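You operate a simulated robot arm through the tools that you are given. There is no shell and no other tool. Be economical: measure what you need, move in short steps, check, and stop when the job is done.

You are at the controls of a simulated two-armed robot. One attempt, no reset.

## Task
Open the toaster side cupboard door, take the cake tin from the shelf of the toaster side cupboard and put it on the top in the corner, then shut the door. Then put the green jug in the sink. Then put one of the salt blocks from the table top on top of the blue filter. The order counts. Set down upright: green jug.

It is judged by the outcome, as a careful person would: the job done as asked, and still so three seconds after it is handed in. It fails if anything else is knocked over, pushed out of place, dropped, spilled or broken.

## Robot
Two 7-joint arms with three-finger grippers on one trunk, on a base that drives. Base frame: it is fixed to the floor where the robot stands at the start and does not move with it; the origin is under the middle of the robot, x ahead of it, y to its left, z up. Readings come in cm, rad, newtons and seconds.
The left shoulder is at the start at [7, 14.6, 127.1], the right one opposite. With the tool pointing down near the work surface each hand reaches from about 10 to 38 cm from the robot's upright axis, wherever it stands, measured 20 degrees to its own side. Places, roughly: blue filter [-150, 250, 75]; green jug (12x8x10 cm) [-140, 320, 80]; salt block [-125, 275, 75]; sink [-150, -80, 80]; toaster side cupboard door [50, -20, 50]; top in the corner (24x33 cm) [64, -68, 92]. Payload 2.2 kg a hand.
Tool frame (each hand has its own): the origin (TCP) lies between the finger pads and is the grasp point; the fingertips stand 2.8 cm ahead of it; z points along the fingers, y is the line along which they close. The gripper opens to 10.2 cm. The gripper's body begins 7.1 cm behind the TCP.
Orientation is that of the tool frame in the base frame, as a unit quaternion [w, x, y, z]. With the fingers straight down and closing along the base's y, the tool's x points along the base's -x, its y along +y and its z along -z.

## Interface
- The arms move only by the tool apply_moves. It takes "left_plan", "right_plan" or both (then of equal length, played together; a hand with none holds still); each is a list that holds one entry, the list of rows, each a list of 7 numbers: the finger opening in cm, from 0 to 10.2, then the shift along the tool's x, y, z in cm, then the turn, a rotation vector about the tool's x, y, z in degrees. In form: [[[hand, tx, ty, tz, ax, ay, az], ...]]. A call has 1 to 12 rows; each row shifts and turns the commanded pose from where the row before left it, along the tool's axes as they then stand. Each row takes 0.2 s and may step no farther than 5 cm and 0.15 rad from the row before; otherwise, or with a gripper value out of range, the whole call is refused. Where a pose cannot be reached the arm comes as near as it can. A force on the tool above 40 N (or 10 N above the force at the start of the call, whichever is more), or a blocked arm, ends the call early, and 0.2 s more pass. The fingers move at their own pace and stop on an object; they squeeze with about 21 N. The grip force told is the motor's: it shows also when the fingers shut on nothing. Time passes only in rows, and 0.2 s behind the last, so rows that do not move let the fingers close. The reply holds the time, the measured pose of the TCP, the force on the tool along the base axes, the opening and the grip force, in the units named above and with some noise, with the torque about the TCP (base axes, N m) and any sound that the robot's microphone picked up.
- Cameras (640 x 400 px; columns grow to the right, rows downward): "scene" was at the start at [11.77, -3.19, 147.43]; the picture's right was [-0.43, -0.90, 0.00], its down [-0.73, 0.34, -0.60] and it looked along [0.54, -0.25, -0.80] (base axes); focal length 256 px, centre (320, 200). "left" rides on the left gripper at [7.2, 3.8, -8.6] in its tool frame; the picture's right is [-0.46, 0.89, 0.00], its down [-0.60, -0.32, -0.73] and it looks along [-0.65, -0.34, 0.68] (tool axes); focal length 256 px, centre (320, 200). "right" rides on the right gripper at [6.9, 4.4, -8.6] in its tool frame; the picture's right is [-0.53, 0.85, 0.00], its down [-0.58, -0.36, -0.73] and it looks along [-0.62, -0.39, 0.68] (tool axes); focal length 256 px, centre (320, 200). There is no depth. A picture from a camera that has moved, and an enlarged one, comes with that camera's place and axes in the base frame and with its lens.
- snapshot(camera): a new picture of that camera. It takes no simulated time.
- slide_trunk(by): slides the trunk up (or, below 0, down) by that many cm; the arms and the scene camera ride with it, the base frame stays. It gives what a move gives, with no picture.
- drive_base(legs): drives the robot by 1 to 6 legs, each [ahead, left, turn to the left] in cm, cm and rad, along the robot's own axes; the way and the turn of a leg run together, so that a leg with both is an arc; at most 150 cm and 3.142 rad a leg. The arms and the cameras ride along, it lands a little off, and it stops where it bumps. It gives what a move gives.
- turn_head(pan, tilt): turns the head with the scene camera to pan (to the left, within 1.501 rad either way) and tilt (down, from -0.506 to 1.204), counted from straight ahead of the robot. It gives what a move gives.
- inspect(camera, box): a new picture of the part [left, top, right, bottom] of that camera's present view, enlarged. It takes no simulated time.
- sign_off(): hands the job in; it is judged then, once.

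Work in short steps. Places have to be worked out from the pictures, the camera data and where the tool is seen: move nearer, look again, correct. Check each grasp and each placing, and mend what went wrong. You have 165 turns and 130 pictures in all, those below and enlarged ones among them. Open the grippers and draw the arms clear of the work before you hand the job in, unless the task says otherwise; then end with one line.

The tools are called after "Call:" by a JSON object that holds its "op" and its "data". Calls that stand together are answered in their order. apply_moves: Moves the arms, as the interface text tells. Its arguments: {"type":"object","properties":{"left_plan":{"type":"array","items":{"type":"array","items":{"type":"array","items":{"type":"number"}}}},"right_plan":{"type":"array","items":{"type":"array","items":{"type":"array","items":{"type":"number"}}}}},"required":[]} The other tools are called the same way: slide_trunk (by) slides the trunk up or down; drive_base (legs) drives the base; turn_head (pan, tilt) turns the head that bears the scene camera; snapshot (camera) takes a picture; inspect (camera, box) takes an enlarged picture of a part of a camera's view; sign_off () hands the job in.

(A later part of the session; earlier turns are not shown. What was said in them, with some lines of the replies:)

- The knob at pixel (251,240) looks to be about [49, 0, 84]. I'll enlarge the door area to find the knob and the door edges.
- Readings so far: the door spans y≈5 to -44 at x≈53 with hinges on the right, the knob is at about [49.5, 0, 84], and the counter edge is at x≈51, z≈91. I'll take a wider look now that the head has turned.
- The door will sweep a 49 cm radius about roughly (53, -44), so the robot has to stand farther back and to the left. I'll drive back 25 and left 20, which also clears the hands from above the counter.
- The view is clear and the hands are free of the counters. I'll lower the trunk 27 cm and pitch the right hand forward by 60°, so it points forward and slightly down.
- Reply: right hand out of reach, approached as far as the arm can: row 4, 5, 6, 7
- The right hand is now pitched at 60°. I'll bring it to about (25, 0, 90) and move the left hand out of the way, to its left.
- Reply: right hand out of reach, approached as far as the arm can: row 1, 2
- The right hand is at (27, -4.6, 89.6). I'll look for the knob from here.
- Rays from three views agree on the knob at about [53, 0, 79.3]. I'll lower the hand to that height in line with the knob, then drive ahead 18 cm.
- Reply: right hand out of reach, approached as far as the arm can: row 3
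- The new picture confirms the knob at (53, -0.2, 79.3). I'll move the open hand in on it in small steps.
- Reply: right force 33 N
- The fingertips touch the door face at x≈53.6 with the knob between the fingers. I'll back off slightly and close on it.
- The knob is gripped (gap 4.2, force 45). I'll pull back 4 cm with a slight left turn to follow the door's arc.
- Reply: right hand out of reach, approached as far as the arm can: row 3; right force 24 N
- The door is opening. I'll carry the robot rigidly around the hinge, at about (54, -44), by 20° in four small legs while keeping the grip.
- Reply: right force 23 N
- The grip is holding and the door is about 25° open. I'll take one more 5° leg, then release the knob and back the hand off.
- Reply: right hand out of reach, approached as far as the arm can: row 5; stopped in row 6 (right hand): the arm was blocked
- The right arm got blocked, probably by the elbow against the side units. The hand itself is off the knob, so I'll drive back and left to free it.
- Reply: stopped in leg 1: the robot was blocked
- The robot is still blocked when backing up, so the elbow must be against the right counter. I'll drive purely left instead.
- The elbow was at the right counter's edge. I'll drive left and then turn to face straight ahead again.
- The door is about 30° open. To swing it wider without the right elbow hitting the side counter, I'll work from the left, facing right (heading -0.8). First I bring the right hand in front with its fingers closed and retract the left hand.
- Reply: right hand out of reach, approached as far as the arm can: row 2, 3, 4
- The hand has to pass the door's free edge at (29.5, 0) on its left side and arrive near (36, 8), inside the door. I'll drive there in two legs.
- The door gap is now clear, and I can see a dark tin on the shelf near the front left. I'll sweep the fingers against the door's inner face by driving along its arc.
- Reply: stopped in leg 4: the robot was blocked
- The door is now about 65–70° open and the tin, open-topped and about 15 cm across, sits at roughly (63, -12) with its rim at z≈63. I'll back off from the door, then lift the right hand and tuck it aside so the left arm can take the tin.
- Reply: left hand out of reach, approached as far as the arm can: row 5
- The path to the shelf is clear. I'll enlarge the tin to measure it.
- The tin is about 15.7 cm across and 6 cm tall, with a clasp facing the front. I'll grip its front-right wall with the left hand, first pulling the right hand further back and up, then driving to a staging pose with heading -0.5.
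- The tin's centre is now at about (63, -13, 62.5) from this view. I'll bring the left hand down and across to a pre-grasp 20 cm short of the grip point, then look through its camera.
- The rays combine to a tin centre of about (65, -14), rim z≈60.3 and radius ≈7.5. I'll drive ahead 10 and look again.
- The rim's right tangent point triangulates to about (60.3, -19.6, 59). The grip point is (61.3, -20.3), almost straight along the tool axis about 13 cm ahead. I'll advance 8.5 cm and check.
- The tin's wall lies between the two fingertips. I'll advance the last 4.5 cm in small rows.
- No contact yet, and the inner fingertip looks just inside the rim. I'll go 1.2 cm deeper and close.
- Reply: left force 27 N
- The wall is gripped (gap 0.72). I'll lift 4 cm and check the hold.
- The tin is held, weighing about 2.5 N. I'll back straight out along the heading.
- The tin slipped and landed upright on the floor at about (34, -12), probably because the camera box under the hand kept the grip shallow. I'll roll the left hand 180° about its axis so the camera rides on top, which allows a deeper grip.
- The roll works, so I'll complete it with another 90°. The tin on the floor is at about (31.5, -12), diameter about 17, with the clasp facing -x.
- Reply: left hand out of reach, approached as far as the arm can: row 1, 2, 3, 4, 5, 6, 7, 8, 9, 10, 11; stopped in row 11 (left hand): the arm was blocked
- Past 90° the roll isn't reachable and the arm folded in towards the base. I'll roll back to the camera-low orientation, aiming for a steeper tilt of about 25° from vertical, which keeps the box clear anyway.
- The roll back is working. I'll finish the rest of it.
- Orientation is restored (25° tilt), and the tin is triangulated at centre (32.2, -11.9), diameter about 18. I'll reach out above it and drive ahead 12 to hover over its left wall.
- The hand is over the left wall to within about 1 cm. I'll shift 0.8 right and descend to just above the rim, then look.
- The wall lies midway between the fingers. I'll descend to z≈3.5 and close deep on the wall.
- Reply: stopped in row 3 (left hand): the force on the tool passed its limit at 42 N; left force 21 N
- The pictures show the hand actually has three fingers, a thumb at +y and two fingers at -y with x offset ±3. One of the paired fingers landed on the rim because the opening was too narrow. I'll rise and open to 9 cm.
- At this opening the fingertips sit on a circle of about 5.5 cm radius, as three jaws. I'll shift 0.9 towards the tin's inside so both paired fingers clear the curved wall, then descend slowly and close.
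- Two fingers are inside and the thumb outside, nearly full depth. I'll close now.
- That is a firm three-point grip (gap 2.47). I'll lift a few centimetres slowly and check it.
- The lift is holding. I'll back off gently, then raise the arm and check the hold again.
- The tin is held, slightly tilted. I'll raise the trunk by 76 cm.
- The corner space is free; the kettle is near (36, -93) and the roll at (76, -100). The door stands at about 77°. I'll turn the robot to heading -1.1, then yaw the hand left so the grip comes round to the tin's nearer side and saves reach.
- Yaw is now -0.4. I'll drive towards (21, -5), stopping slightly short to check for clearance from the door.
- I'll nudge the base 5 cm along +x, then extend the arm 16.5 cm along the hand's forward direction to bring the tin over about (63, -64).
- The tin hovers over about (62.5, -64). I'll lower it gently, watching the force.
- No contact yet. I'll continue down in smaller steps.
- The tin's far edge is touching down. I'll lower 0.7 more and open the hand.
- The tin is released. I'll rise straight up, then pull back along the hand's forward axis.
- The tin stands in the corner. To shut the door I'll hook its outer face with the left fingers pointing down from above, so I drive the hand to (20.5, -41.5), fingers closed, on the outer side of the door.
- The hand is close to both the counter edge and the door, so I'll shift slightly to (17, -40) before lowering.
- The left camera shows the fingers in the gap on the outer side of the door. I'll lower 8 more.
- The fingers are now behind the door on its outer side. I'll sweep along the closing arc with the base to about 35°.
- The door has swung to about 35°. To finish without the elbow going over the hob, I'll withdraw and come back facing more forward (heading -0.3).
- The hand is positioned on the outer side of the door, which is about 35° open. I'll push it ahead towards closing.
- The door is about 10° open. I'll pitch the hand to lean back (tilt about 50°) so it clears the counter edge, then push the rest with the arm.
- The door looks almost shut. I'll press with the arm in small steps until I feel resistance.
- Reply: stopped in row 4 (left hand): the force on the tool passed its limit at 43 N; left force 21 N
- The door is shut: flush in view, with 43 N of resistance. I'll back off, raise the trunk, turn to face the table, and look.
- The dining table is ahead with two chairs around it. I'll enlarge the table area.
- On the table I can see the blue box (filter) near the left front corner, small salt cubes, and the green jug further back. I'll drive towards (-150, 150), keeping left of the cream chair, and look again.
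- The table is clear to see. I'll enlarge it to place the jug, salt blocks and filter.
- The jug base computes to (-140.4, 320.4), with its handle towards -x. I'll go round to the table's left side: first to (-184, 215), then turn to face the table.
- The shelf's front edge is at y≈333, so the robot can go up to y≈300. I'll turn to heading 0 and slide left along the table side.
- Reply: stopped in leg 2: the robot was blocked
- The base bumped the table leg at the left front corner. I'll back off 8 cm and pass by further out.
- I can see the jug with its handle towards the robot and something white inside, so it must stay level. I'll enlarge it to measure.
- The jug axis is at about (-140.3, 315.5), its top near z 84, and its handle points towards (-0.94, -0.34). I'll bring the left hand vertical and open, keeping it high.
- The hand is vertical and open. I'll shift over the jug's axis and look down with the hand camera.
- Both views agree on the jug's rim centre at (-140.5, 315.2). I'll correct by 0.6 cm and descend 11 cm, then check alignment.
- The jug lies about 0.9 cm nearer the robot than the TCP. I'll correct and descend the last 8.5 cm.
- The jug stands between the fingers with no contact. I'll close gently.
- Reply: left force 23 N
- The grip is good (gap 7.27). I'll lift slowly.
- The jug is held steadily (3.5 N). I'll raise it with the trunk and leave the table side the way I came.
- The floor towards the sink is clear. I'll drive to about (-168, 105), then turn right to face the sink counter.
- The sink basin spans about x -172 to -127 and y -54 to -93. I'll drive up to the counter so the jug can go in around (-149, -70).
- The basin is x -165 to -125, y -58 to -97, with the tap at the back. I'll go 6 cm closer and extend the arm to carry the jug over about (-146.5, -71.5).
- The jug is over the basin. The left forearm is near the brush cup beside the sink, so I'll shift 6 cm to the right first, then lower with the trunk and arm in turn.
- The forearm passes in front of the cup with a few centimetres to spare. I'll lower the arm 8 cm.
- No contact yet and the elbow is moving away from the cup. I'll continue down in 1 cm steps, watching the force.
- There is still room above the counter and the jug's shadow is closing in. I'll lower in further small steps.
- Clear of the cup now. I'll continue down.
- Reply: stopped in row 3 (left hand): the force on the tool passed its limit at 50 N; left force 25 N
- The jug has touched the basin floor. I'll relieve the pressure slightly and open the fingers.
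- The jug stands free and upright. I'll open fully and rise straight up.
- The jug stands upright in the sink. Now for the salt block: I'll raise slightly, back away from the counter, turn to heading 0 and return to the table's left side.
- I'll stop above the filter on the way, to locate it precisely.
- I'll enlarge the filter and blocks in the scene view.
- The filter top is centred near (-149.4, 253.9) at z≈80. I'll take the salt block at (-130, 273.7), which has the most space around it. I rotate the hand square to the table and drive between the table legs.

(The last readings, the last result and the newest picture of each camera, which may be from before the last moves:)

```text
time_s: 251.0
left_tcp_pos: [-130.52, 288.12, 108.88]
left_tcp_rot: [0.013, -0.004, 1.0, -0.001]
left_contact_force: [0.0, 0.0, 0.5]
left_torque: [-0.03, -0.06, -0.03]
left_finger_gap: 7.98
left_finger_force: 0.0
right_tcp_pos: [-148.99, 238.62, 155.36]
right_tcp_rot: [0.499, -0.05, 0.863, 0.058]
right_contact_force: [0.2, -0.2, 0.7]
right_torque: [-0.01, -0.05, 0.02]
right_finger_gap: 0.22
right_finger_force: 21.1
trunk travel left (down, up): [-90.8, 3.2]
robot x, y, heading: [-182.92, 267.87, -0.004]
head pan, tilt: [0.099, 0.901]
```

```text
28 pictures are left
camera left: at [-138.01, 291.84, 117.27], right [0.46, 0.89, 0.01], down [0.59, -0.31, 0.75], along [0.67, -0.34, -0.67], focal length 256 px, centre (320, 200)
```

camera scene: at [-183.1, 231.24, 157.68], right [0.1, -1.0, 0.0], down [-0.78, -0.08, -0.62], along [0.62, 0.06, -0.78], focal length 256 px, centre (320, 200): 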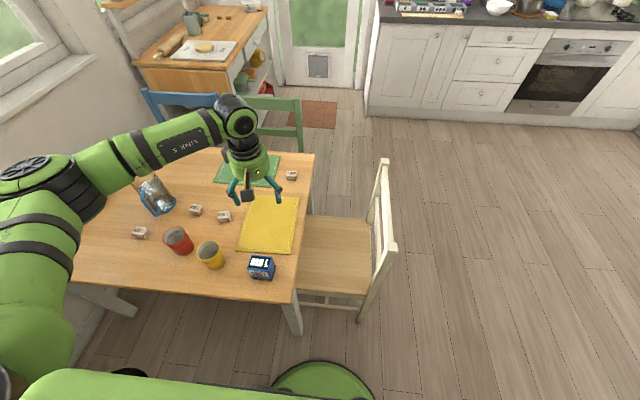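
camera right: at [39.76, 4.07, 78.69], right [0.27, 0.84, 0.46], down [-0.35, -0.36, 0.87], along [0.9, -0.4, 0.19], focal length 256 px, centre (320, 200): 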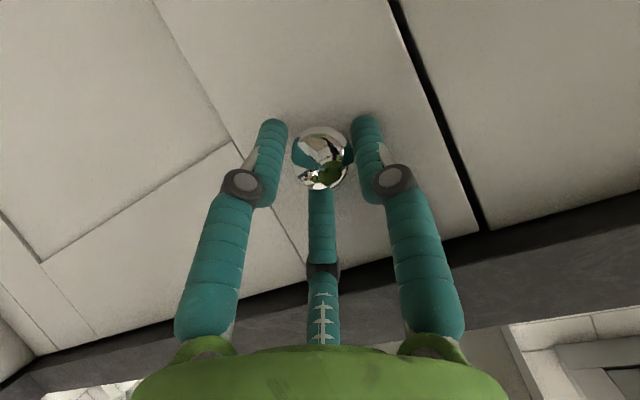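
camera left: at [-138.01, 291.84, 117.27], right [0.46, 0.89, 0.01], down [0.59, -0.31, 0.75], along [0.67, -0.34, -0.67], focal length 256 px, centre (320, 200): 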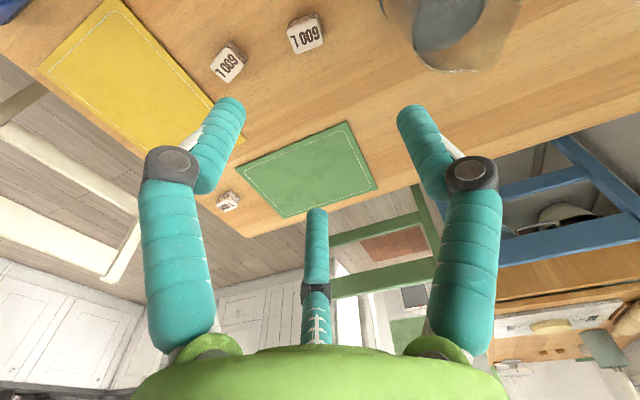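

The hand camera puts the block at (-130.4, 273). I'll move the arm 15 cm over it, lower the trunk 20, and look again.

Call:
{"op": "apply_moves", "data": {"left_plan": [[[8, 0, -3.8, 0, 0, 0, 0], [8, 0, -3.8, 0, 0, 0, 0], [8, 0, -3.8, 0, 0, 0, 0], [8, 0, -3.7, 0, 0, 0, 0], [8, 0, 0, 0, 0, 0, 0]]]}}

Call:
{"op": "slide_trunk", "data": {"by": -20}}

Call:
{"op": "snapshot", "data": {"camera": "left"}}

Call:
{"op": "inspect", "data": {"camera": "scene", "box": [180, 130, 480, 320]}}

```text
time_s: 252.2
left_tcp_pos: [-130.15, 273.17, 108.85]
left_tcp_rot: [0.012, -0.004, 1.0, -0.002]
left_contact_force: [-0.3, -0.7, 0.4]
left_torque: [0.0, 0.01, -0.01]
left_finger_gap: 8.01
left_finger_force: 0.0
right_tcp_pos: [-148.55, 238.67, 155.23]
right_tcp_rot: [0.499, -0.05, 0.863, 0.058]
right_contact_force: [-0.9, 0.5, -0.5]
right_torque: [-0.01, 0.0, -0.03]
right_finger_gap: 0.21
right_finger_force: 21.0
trunk travel left (down, up): [-90.8, 3.2]
robot x, y, heading: [-182.46, 267.76, 0.002]
head pan, tilt: [0.099, 0.901]
```

```text
time_s: 254.4
left_tcp_pos: [-130.19, 273.14, 88.83]
left_tcp_rot: [0.01, -0.005, 1.0, -0.002]
left_contact_force: [-0.1, 0.8, -0.5]
left_torque: [0.0, 0.0, 0.0]
left_finger_gap: 7.98
left_finger_force: 0.0
right_tcp_pos: [-148.5, 238.47, 135.23]
right_tcp_rot: [0.499, -0.05, 0.863, 0.059]
right_contact_force: [0.4, -0.7, -0.3]
right_torque: [0.02, -0.01, -0.03]
right_finger_gap: 0.24
right_finger_force: 21.1
trunk travel left (down, up): [-70.8, 23.2]
robot x, y, heading: [-182.76, 267.96, -0.004]
head pan, tilt: [0.099, 0.901]
```

```text
27 pictures are left
camera left: at [-137.54, 276.74, 97.22], right [0.46, 0.89, 0.01], down [0.59, -0.31, 0.74], along [0.66, -0.34, -0.67], focal length 256 px, centre (320, 200)
```

left: 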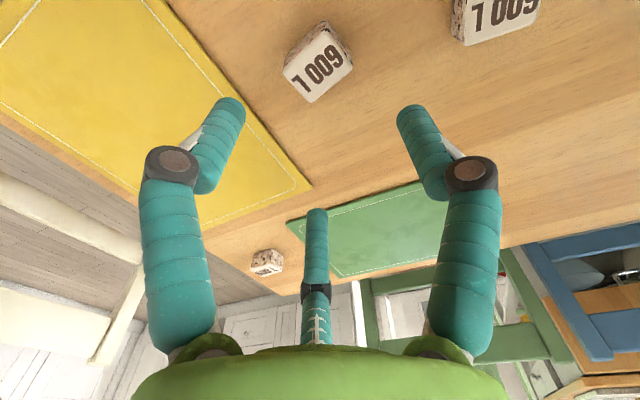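

```text
2.11 times, centred on (330, 225) of scene
camera zoom: at [-170.23, 268.68, 137.68], right [0.1, -0.99, 0.0], down [-0.78, -0.08, -0.62], along [0.62, 0.06, -0.78], focal length 540 px, centre (299, 147)
```

zoom: 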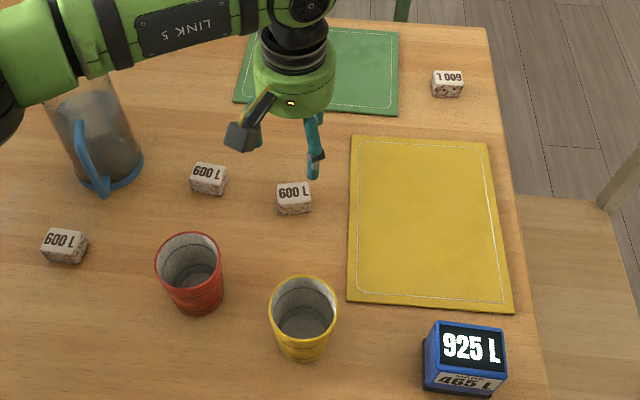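

The block's centre is at about (-130.4, 273.3), right below the hand. I'll descend towards the table top.

Call:
{"op": "apply_moves", "data": {"left_plan": [[[8, 0.2, 0.1, 2.2, 0, 0, 0], [8, 0, 0, 2.2, 0, 0, 0], [8, 0, 0, 2.2, 0, 0, 0], [8, 0, 0, 2.0, 0, 0, 0], [8, 0, 0, 1.6, 0, 0, 0], [8, 0, 0, 0.8, 0, 0, 0], [8, 0, 0, 0, 0, 0, 0]]]}}

Call:
{"op": "snapshot", "data": {"camera": "left"}}

```text
time_s: 256.0
left_tcp_pos: [-130.18, 273.26, 77.81]
left_tcp_rot: [0.01, -0.004, 1.0, -0.002]
left_contact_force: [0.0, -0.5, 0.2]
left_torque: [0.01, 0.02, -0.01]
left_finger_gap: 8.01
left_finger_force: 0.0
right_tcp_pos: [-148.47, 238.49, 135.26]
right_tcp_rot: [0.499, -0.05, 0.863, 0.059]
right_contact_force: [0.9, 0.1, -0.8]
right_torque: [0.0, -0.01, 0.03]
right_finger_gap: 0.23
right_finger_force: 21.5
trunk travel left (down, up): [-70.8, 23.2]
robot x, y, heading: [-182.69, 268.03, -0.002]
head pan, tilt: [0.099, 0.901]
```

```text
25 pictures are left
camera left: at [-137.57, 276.8, 86.16], right [0.46, 0.89, 0.01], down [0.59, -0.31, 0.74], along [0.66, -0.34, -0.67], focal length 256 px, centre (320, 200)
```

left: 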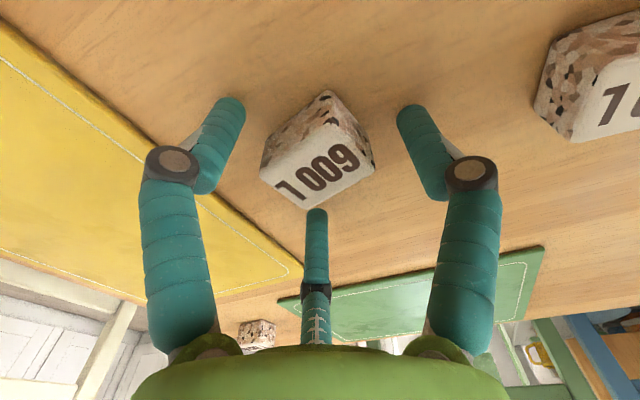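

The block is centred between the fingers. I'll lower 0.4 and close.

Call:
{"op": "apply_moves", "data": {"left_plan": [[[8, 0, 0, 0.4, 0, 0, 0], [6, 0, 0, 0, 0, 0, 0], [4, 0, 0, 0, 0, 0, 0], [1.5, 0, 0, 0, 0, 0, 0], [1.5, 0, 0, 0, 0, 0, 0]]]}}

Call:
{"op": "apply_moves", "data": {"left_plan": [[[1.5, 0, 0, -1, 0, 0, 0], [1.5, 0, 0, -1.5, 0, 0, 0], [1.5, 0, 0, -2, 0, 0, 0], [1.5, 0, 0, -2, 0, 0, 0], [1.5, 0, 0, 0, 0, 0, 0]]]}}

Call:
{"op": "snapshot", "data": {"camera": "left"}}

```text
time_s: 257.2
left_tcp_pos: [-130.41, 272.96, 77.71]
left_tcp_rot: [0.014, -0.004, 1.0, -0.002]
left_contact_force: [-5.3, -6.0, 24.4]
left_torque: [-0.39, 0.88, 0.03]
left_finger_gap: 4.13
left_finger_force: 21.0
right_tcp_pos: [-148.91, 238.3, 135.21]
right_tcp_rot: [0.5, -0.049, 0.863, 0.058]
right_contact_force: [-0.2, -1.5, 0.7]
right_torque: [0.0, 0.03, -0.02]
right_finger_gap: 0.2
right_finger_force: 21.1
trunk travel left (down, up): [-70.8, 23.2]
robot x, y, heading: [-183.07, 267.96, -0.004]
head pan, tilt: [0.099, 0.901]
```

```text
time_s: 258.4
left_tcp_pos: [-130.23, 273.23, 84.0]
left_tcp_rot: [0.011, -0.005, 1.0, -0.002]
left_contact_force: [0.2, -0.2, -0.6]
left_torque: [0.01, 0.01, -0.01]
left_finger_gap: 4.08
left_finger_force: 21.5
right_tcp_pos: [-148.5, 238.57, 135.1]
right_tcp_rot: [0.498, -0.049, 0.864, 0.058]
right_contact_force: [0.7, -0.4, -0.1]
right_torque: [-0.02, 0.01, 0.01]
right_finger_gap: 0.22
right_finger_force: 20.6
trunk travel left (down, up): [-70.8, 23.2]
robot x, y, heading: [-182.93, 268.15, -0.0]
head pan, tilt: [0.099, 0.901]
```

```text
24 pictures are left
camera left: at [-137.64, 276.81, 92.31], right [0.46, 0.89, 0.01], down [0.59, -0.31, 0.74], along [0.66, -0.34, -0.67], focal length 256 px, centre (320, 200)
```

left: 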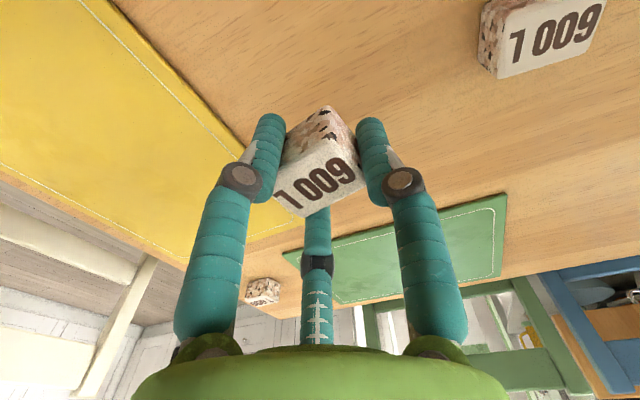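

The block is held level. I'll raise the trunk, retract the arm 10 cm, and drive back and along to bring it over the filter.

Call:
{"op": "slide_trunk", "data": {"by": 12}}

Call:
{"op": "apply_moves", "data": {"left_plan": [[[1.5, 2.5, 0, 0, 0, 0, 0], [1.5, 2.5, 0, 0, 0, 0, 0], [1.5, 2.5, 0, 0, 0, 0, 0], [1.5, 2.5, 0, 0, 0, 0, 0], [1.5, 0, 0, 0, 0, 0, 0]]]}}

Call:
{"op": "drive_base", "data": {"legs": [[-9.5, 0, 0], [0, -19.4, 0]]}}

Call:
{"op": "snapshot", "data": {"camera": "scene"}}

Call:
{"op": "snapshot", "data": {"camera": "left"}}

```text
time_s: 259.9
left_tcp_pos: [-130.21, 273.28, 95.83]
left_tcp_rot: [0.011, -0.004, 1.0, -0.001]
left_contact_force: [-0.5, -0.4, -1.8]
left_torque: [-0.02, -0.01, 0.0]
left_finger_gap: 4.07
left_finger_force: 21.0
right_tcp_pos: [-148.49, 238.4, 147.2]
right_tcp_rot: [0.498, -0.05, 0.864, 0.058]
right_contact_force: [0.2, -0.5, -1.1]
right_torque: [0.0, -0.03, 0.02]
right_finger_gap: 0.21
right_finger_force: 20.5
trunk travel left (down, up): [-82.8, 11.2]
robot x, y, heading: [-183.04, 267.86, -0.0]
head pan, tilt: [0.099, 0.901]
```

```text
time_s: 261.1
left_tcp_pos: [-140.23, 273.21, 95.7]
left_tcp_rot: [0.01, -0.005, 1.0, -0.002]
left_contact_force: [0.7, -0.9, -0.2]
left_torque: [-0.01, 0.0, 0.02]
left_finger_gap: 4.08
left_finger_force: 21.1
right_tcp_pos: [-148.45, 238.52, 147.15]
right_tcp_rot: [0.498, -0.05, 0.864, 0.058]
right_contact_force: [-0.1, -0.3, 0.2]
right_torque: [0.01, 0.01, 0.0]
right_finger_gap: 0.2
right_finger_force: 21.0
trunk travel left (down, up): [-82.8, 11.2]
robot x, y, heading: [-182.77, 268.24, -0.003]
head pan, tilt: [0.099, 0.901]
```

```text
time_s: 263.4
left_tcp_pos: [-149.73, 254.17, 95.73]
left_tcp_rot: [0.011, -0.005, 1.0, -0.003]
left_contact_force: [-0.6, -0.4, -1.0]
left_torque: [-0.02, 0.01, 0.02]
left_finger_gap: 4.06
left_finger_force: 20.7
right_tcp_pos: [-157.94, 219.66, 147.17]
right_tcp_rot: [0.498, -0.05, 0.864, 0.057]
right_contact_force: [1.4, -0.3, 0.3]
right_torque: [-0.04, 0.02, -0.04]
right_finger_gap: 0.26
right_finger_force: 21.3
trunk travel left (down, up): [-82.8, 11.2]
robot x, y, heading: [-192.51, 248.85, 0.001]
head pan, tilt: [0.099, 0.901]
```

```text
23 pictures are left
camera scene: at [-179.64, 249.91, 149.66], right [0.1, -1.0, 0.0], down [-0.78, -0.08, -0.62], along [0.62, 0.06, -0.78], focal length 256 px, centre (320, 200)
```

scene: 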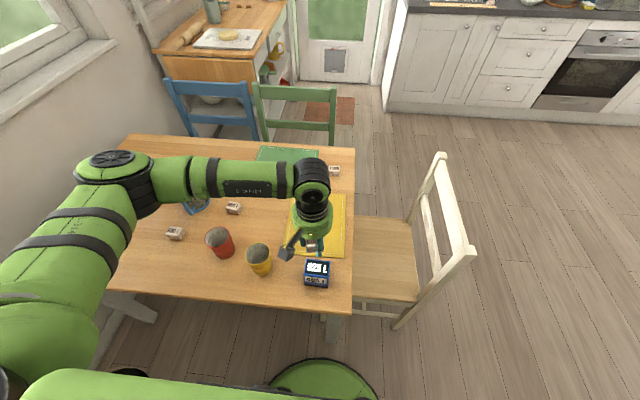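

```text
22 pictures are left
camera left: at [-157.03, 257.86, 104.02], right [0.46, 0.89, 0.0], down [0.59, -0.31, 0.74], along [0.66, -0.34, -0.67], focal length 256 px, centre (320, 200)
```

left: 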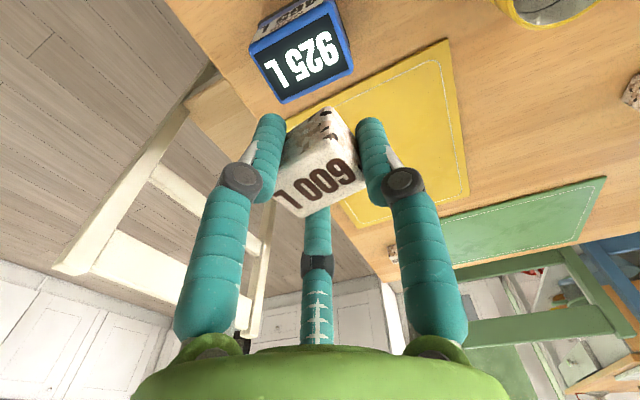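

The filter centre averages to (-149.5, 253.4). I'll shift 0.8 cm, lower 9 cm and check before contact.

Call:
{"op": "apply_moves", "data": {"left_plan": [[[1.5, -0.1, -0.8, 1.5, 0, 0, 0], [1.5, 0, 0, 2, 0, 0, 0], [1.5, 0, 0, 2, 0, 0, 0], [1.5, 0, 0, 2, 0, 0, 0], [1.5, 0, 0, 1.5, 0, 0, 0], [1.5, 0, 0, 0, 0, 0, 0]]]}}

Call:
{"op": "snapshot", "data": {"camera": "left"}}

Call:
{"op": "inspect", "data": {"camera": "scene", "box": [240, 190, 400, 310]}}

```text
time_s: 264.8
left_tcp_pos: [-149.46, 253.07, 86.71]
left_tcp_rot: [0.01, -0.004, 1.0, -0.001]
left_contact_force: [0.7, -0.5, -0.1]
left_torque: [0.02, 0.01, -0.01]
left_finger_gap: 4.04
left_finger_force: 20.7
right_tcp_pos: [-158.04, 219.32, 147.16]
right_tcp_rot: [0.498, -0.049, 0.864, 0.058]
right_contact_force: [0.1, -0.4, 0.3]
right_torque: [-0.05, -0.01, 0.0]
right_finger_gap: 0.22
right_finger_force: 21.2
trunk travel left (down, up): [-82.8, 11.2]
robot x, y, heading: [-192.55, 248.75, -0.003]
head pan, tilt: [0.099, 0.901]
```

```text
21 pictures are left
camera left: at [-156.75, 256.72, 95.08], right [0.46, 0.89, 0.01], down [0.59, -0.31, 0.74], along [0.66, -0.34, -0.67], focal length 256 px, centre (320, 200)
```

left: 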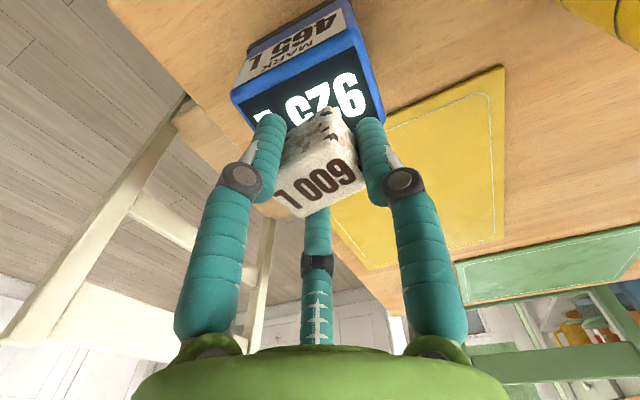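

```text
3.33 times, centred on (320, 250) of scene
camera zoom: at [-179.75, 249.46, 149.68], right [0.1, -1.0, 0.0], down [-0.78, -0.08, -0.62], along [0.62, 0.06, -0.78], focal length 854 px, centre (320, 33)
```

zoom: 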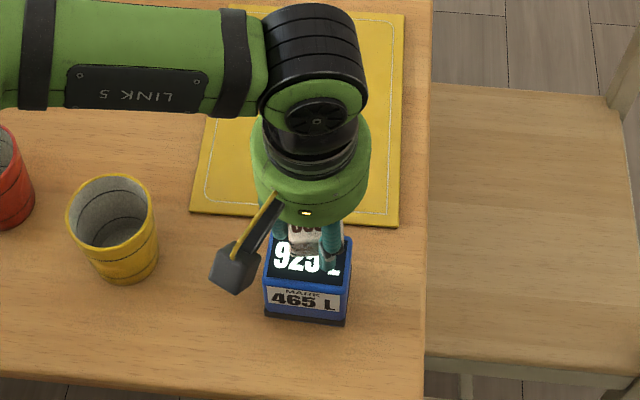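

Alignment is good; I'll shift 0.4 towards the robot and lower in small steps until contact.

Call:
{"op": "apply_moves", "data": {"left_plan": [[[1.5, 0.4, 0, 0.8, 0, 0, 0], [1.5, 0, 0, 0.7, 0, 0, 0], [1.5, 0, 0, 0.4, 0, 0, 0], [1.5, 0, 0, 0.3, 0, 0, 0], [1.5, 0, 0, 0, 0, 0, 0]]]}}

Call:
{"op": "snapshot", "data": {"camera": "left"}}

```text
time_s: 265.6
left_tcp_pos: [-149.64, 253.04, 85.93]
left_tcp_rot: [0.014, -0.004, 1.0, -0.004]
left_contact_force: [-11.2, 6.8, 29.8]
left_torque: [-0.06, 1.2, -0.27]
left_finger_gap: 4.06
left_finger_force: 21.3
right_tcp_pos: [-158.36, 219.41, 147.23]
right_tcp_rot: [0.5, -0.05, 0.863, 0.058]
right_contact_force: [1.4, 0.2, 0.3]
right_torque: [-0.03, 0.03, 0.01]
right_finger_gap: 0.22
right_finger_force: 21.1
trunk travel left (down, up): [-82.8, 11.2]
robot x, y, heading: [-192.54, 248.82, 0.001]
head pan, tilt: [0.099, 0.901]
stopped in row 3 (left hand): the force on the tool passed its limit at 46 N (the readings are from after the stop); the commanded pose is now the measured one
```

```text
19 pictures are left
camera left: at [-157.06, 256.7, 94.08], right [0.46, 0.89, 0.01], down [0.59, -0.31, 0.75], along [0.67, -0.34, -0.66], focal length 256 px, centre (320, 200)
```

left: 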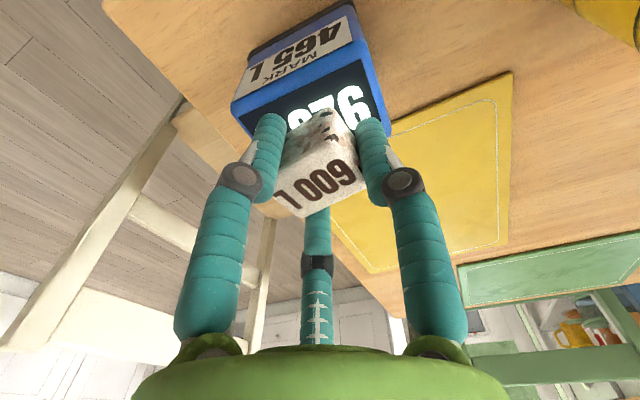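

Force reading shows contact of block/fingertips with the filter top. I'll enlarge both views to check centring before releasing.

Call:
{"op": "inspect", "data": {"camera": "left", "box": [200, 0, 420, 240]}}

Call:
{"op": "inspect", "data": {"camera": "scene", "box": [280, 220, 360, 300]}}

```text
1.67 times, centred on (310, 120) of left
camera zoom: at [-157.06, 256.7, 94.08], right [0.46, 0.89, 0.01], down [0.59, -0.31, 0.75], along [0.67, -0.34, -0.66], focal length 427 px, centre (337, 333)
```

zoom: 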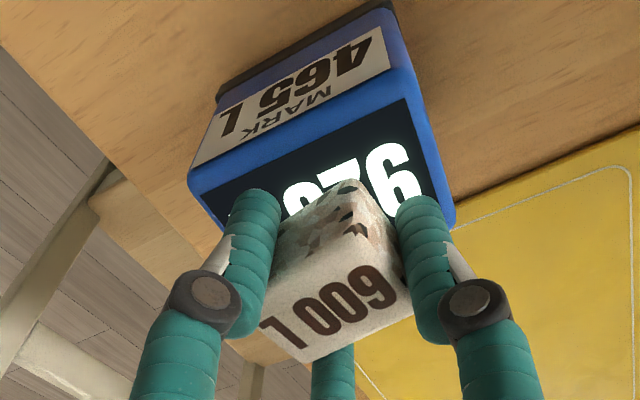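

```text
5.00 times, centred on (320, 260) of scene
camera zoom: at [-180.14, 249.62, 149.74], right [0.1, -0.99, 0.0], down [-0.78, -0.08, -0.62], along [0.62, 0.06, -0.78], focal length 1282 px, centre (320, -100)
```

zoom: 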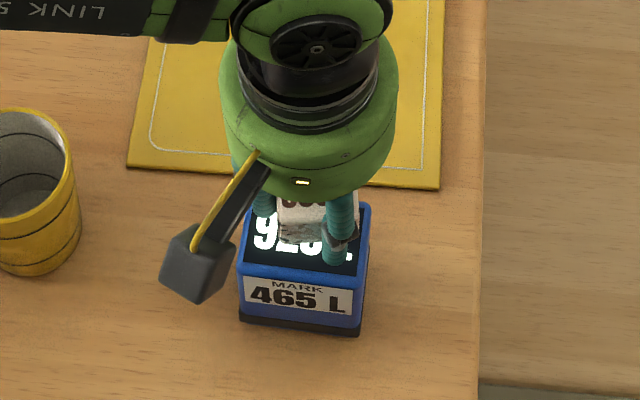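

The block sits about 1.1 cm too far from the robot relative to the filter's centre. I'll lift 1 cm, shift 1.1 cm towards the robot and lower again.

Call:
{"op": "apply_moves", "data": {"left_plan": [[[1.5, 0, 0, -1.0, 0, 0, 0], [1.5, 1.1, 0, 0, 0, 0, 0], [1.5, 0, 0, 0, 0, 0, 0], [1.5, 0, 0, 0.4, 0, 0, 0], [1.5, 0, 0, 0.3, 0, 0, 0], [1.5, 0, 0, 0.2, 0, 0, 0], [1.5, 0, 0, 0, 0, 0, 0]]]}}

Call:
{"op": "inspect", "data": {"camera": "scene", "box": [280, 220, 360, 300]}}

```text
time_s: 267.2
left_tcp_pos: [-150.55, 253.04, 85.91]
left_tcp_rot: [0.018, -0.005, 1.0, -0.004]
left_contact_force: [1.8, 4.6, 28.3]
left_torque: [0.03, 0.69, -0.17]
left_finger_gap: 4.06
left_finger_force: 20.5
right_tcp_pos: [-158.41, 219.41, 147.33]
right_tcp_rot: [0.499, -0.05, 0.863, 0.058]
right_contact_force: [-0.1, 0.4, 0.5]
right_torque: [0.01, -0.01, 0.03]
right_finger_gap: 0.22
right_finger_force: 20.5
trunk travel left (down, up): [-82.8, 11.2]
robot x, y, heading: [-192.28, 249.09, 0.002]
head pan, tilt: [0.099, 0.901]
```

```text
5.00 times, centred on (320, 260) of scene
camera zoom: at [-180.08, 249.59, 149.74], right [0.1, -1.0, 0.0], down [-0.78, -0.08, -0.62], along [0.62, 0.06, -0.78], focal length 1282 px, centre (320, -100)
```

zoom: 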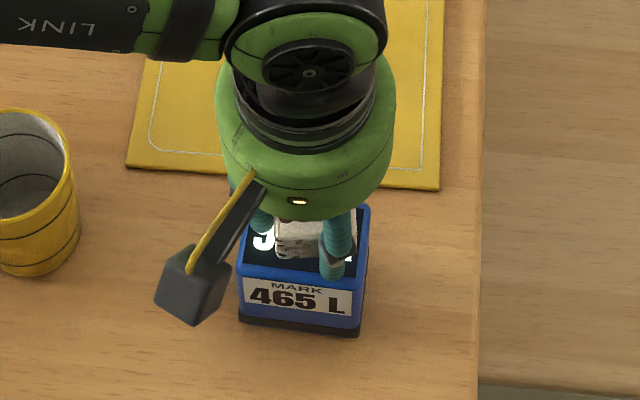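

The block is now well centred on the filter. I'll relieve the pressure slightly and open the fingers slowly.

Call:
{"op": "apply_moves", "data": {"left_plan": [[[1.5, 0, 0, -0.35, 0, 0, 0], [1.5, 0, 0, 0, 0, 0, 0], [4.3, 0, 0, 0, 0, 0, 0], [4.8, 0, 0, 0, 0, 0, 0], [5.5, 0, 0, 0, 0, 0, 0], [6.5, 0, 0, 0, 0, 0, 0], [7.5, 0, 0, 0, 0, 0, 0], [7.5, 0, 0, 0, 0, 0, 0]]]}}

Call:
{"op": "snapshot", "data": {"camera": "left"}}

```text
time_s: 269.0
left_tcp_pos: [-150.42, 252.93, 85.85]
left_tcp_rot: [0.014, -0.005, 1.0, -0.003]
left_contact_force: [0.6, 0.7, 0.0]
left_torque: [0.03, 0.02, 0.01]
left_finger_gap: 7.47
left_finger_force: 0.1
right_tcp_pos: [-158.06, 219.38, 147.09]
right_tcp_rot: [0.499, -0.049, 0.864, 0.057]
right_contact_force: [-0.9, -1.2, 0.9]
right_torque: [0.01, 0.03, 0.01]
right_finger_gap: 0.24
right_finger_force: 21.3
trunk travel left (down, up): [-82.8, 11.2]
robot x, y, heading: [-192.55, 248.84, 0.002]
head pan, tilt: [0.099, 0.901]
```

```text
15 pictures are left
camera left: at [-157.93, 256.68, 94.13], right [0.46, 0.89, 0.01], down [0.59, -0.31, 0.75], along [0.67, -0.34, -0.66], focal length 256 px, centre (320, 200)
```

left: 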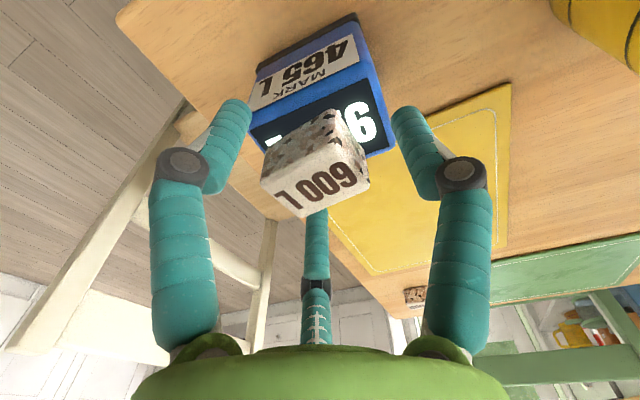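

The block rests on the filter. I'll rise straight up and check.

Call:
{"op": "apply_moves", "data": {"left_plan": [[[8, 0, 0, -1, 0, 0, 0], [8, 0, 0, -2, 0, 0, 0], [8, 0, 0, -3, 0, 0, 0], [8, 0, 0, -3, 0, 0, 0], [8, 0, 0, -3, 0, 0, 0], [8, 0, 0, -3, 0, 0, 0], [8, -2, 3, 0, 0, 0, 0], [8, -2, 4, 0, 0, 0, 0], [8, -2, 4, 0, 0, 0, 0], [8, 0, 0, 0, 0, 0, 0]]]}}

Call:
{"op": "inspect", "data": {"camera": "scene", "box": [240, 190, 400, 310]}}

Call:
{"op": "snapshot", "data": {"camera": "left"}}

```text
time_s: 271.2
left_tcp_pos: [-144.95, 264.15, 101.0]
left_tcp_rot: [0.016, -0.004, 1.0, -0.004]
left_contact_force: [0.6, -1.4, -1.2]
left_torque: [0.0, -0.02, 0.02]
left_finger_gap: 8.01
left_finger_force: 0.1
right_tcp_pos: [-158.05, 219.41, 147.22]
right_tcp_rot: [0.498, -0.05, 0.864, 0.059]
right_contact_force: [0.3, 0.4, 0.6]
right_torque: [-0.01, 0.01, 0.01]
right_finger_gap: 0.21
right_finger_force: 21.1
trunk travel left (down, up): [-82.8, 11.2]
robot x, y, heading: [-192.2, 248.78, 0.0]
head pan, tilt: [0.099, 0.901]
```

```text
3.33 times, centred on (320, 250) of scene
camera zoom: at [-179.74, 249.43, 149.67], right [0.1, -1.0, 0.0], down [-0.78, -0.08, -0.62], along [0.62, 0.06, -0.78], focal length 854 px, centre (320, 33)
```

zoom: 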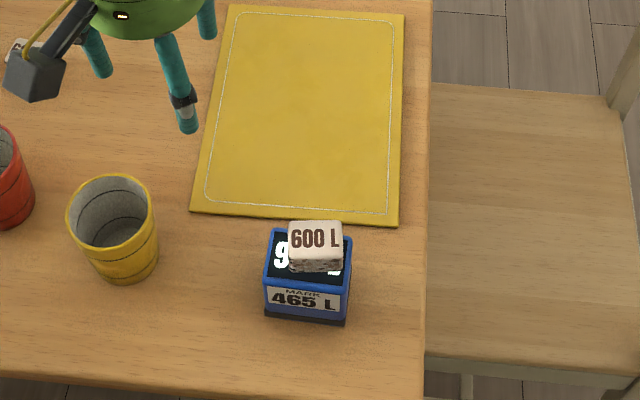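

```text
13 pictures are left
camera left: at [-152.42, 267.76, 109.32], right [0.46, 0.89, 0.01], down [0.59, -0.31, 0.75], along [0.67, -0.34, -0.66], focal length 256 px, centre (320, 200)
```

left: 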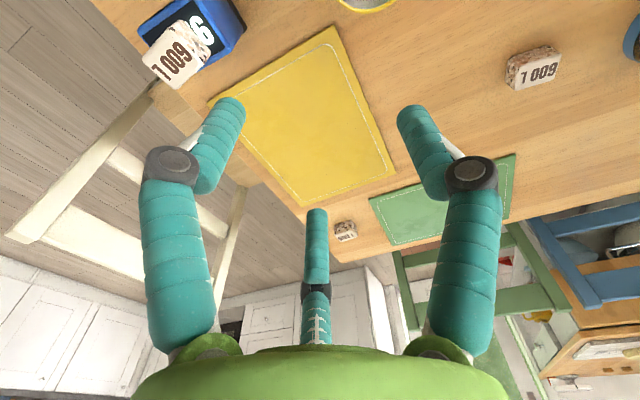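

The salt block sits securely on the filter. I'll drive clear of the table and take a final look at the cupboard door and the tin.

Call:
{"op": "drive_base", "data": {"legs": [[-3, 0, 0], [0, -50, 0], [20, -60, 0], [0, 0, -0.8]]}}

Call:
{"op": "turn_head", "data": {"pan": 0.2, "tilt": 0.35}}

Call:
{"op": "snapshot", "data": {"camera": "scene"}}

Call:
{"op": "inspect", "data": {"camera": "scene", "box": [180, 120, 500, 320]}}

```text
time_s: 279.8
left_tcp_pos: [-131.62, 115.61, 100.97]
left_tcp_rot: [0.012, 0.385, 0.923, -0.009]
left_contact_force: [0.2, -0.1, 0.3]
left_torque: [0.03, -0.04, 0.02]
left_finger_gap: 8.0
left_finger_force: 0.1
right_tcp_pos: [-172.93, 93.67, 147.2]
right_tcp_rot: [0.481, 0.29, 0.815, -0.14]
right_contact_force: [-0.2, -0.6, 0.2]
right_torque: [0.02, 0.0, -0.02]
right_finger_gap: 0.23
right_finger_force: 20.8
trunk travel left (down, up): [-82.8, 11.2]
robot x, y, heading: [-175.6, 138.8, -0.8]
head pan, tilt: [0.099, 0.901]
```

```text
time_s: 280.7
left_tcp_pos: [-131.65, 115.61, 100.96]
left_tcp_rot: [0.013, 0.386, 0.923, -0.009]
left_contact_force: [0.5, 0.0, 0.2]
left_torque: [-0.01, -0.04, -0.02]
left_finger_gap: 7.99
left_finger_force: 0.0
right_tcp_pos: [-172.95, 93.66, 147.22]
right_tcp_rot: [0.482, 0.291, 0.814, -0.141]
right_contact_force: [-0.5, -0.5, 1.4]
right_torque: [0.0, 0.01, -0.01]
right_finger_gap: 0.21
right_finger_force: 21.5
trunk travel left (down, up): [-82.8, 11.2]
robot x, y, heading: [-175.61, 138.86, -0.804]
head pan, tilt: [0.201, 0.351]
```

```text
12 pictures are left
camera scene: at [-164.37, 129.93, 154.42], right [-0.56, -0.83, 0.0], down [-0.28, 0.19, -0.94], along [0.77, -0.53, -0.34], focal length 256 px, centre (320, 200)
```

scene: 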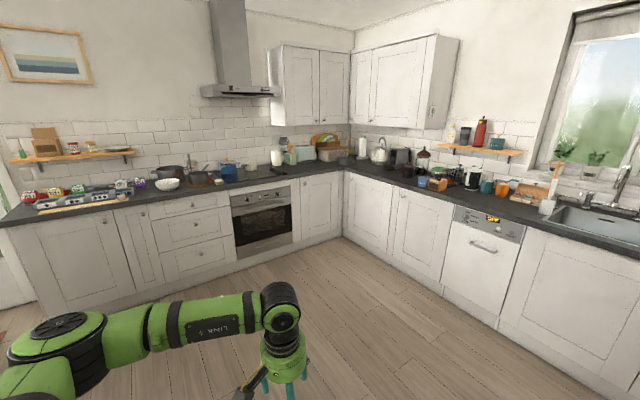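

```text
2.00 times, centred on (340, 220) of scene
camera zoom: at [-164.37, 129.93, 154.42], right [-0.56, -0.83, 0.0], down [-0.28, 0.19, -0.94], along [0.77, -0.53, -0.34], focal length 513 px, centre (280, 160)
```

zoom: 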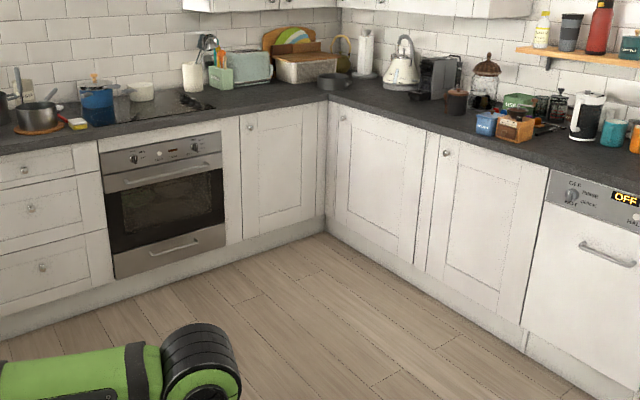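

The door is shut, the tin stands in the corner, and everything else is in place. I'll open both grippers, as asked, before handing in.

Call:
{"op": "apply_moves", "data": {"right_plan": [[[10, 0, 0, 0, 0, 0, 0], [10, 0, 0, 0, 0, 0, 0], [10, 0, 0, 0, 0, 0, 0], [10, 0, 0, 0, 0, 0, 0]]], "left_plan": [[[10, 0, 0, 0, 0, 0, 0], [10, 0, 0, 0, 0, 0, 0], [10, 0, 0, 0, 0, 0, 0], [10, 0, 0, 0, 0, 0, 0]]]}}

Call:
{"op": "sign_off", "data": {}}

```text
time_s: 281.7
left_tcp_pos: [-131.72, 115.59, 101.14]
left_tcp_rot: [0.013, 0.385, 0.923, -0.009]
left_contact_force: [0.5, -0.1, 1.0]
left_torque: [0.03, 0.01, -0.01]
left_finger_gap: 9.99
left_finger_force: 0.1
right_tcp_pos: [-172.89, 93.75, 147.13]
right_tcp_rot: [0.482, 0.291, 0.815, -0.141]
right_contact_force: [-0.9, 0.2, -0.7]
right_torque: [-0.01, 0.0, 0.0]
right_finger_gap: 10.02
right_finger_force: 0.0
trunk travel left (down, up): [-82.8, 11.2]
robot x, y, heading: [-175.55, 138.98, -0.797]
head pan, tilt: [0.201, 0.351]
```

```text
The job is handed in.
```

I did all three jobs in order and handed in: the tin is on the corner top with the cupboard door shut, the green jug is upright in the sink, and a salt block is on the blue filter; on the way, the tin slipped and fell to the floor once (it landed upright and I picked it up) and the robot's base bumped a table leg, with nothing seen out of place afterwards.
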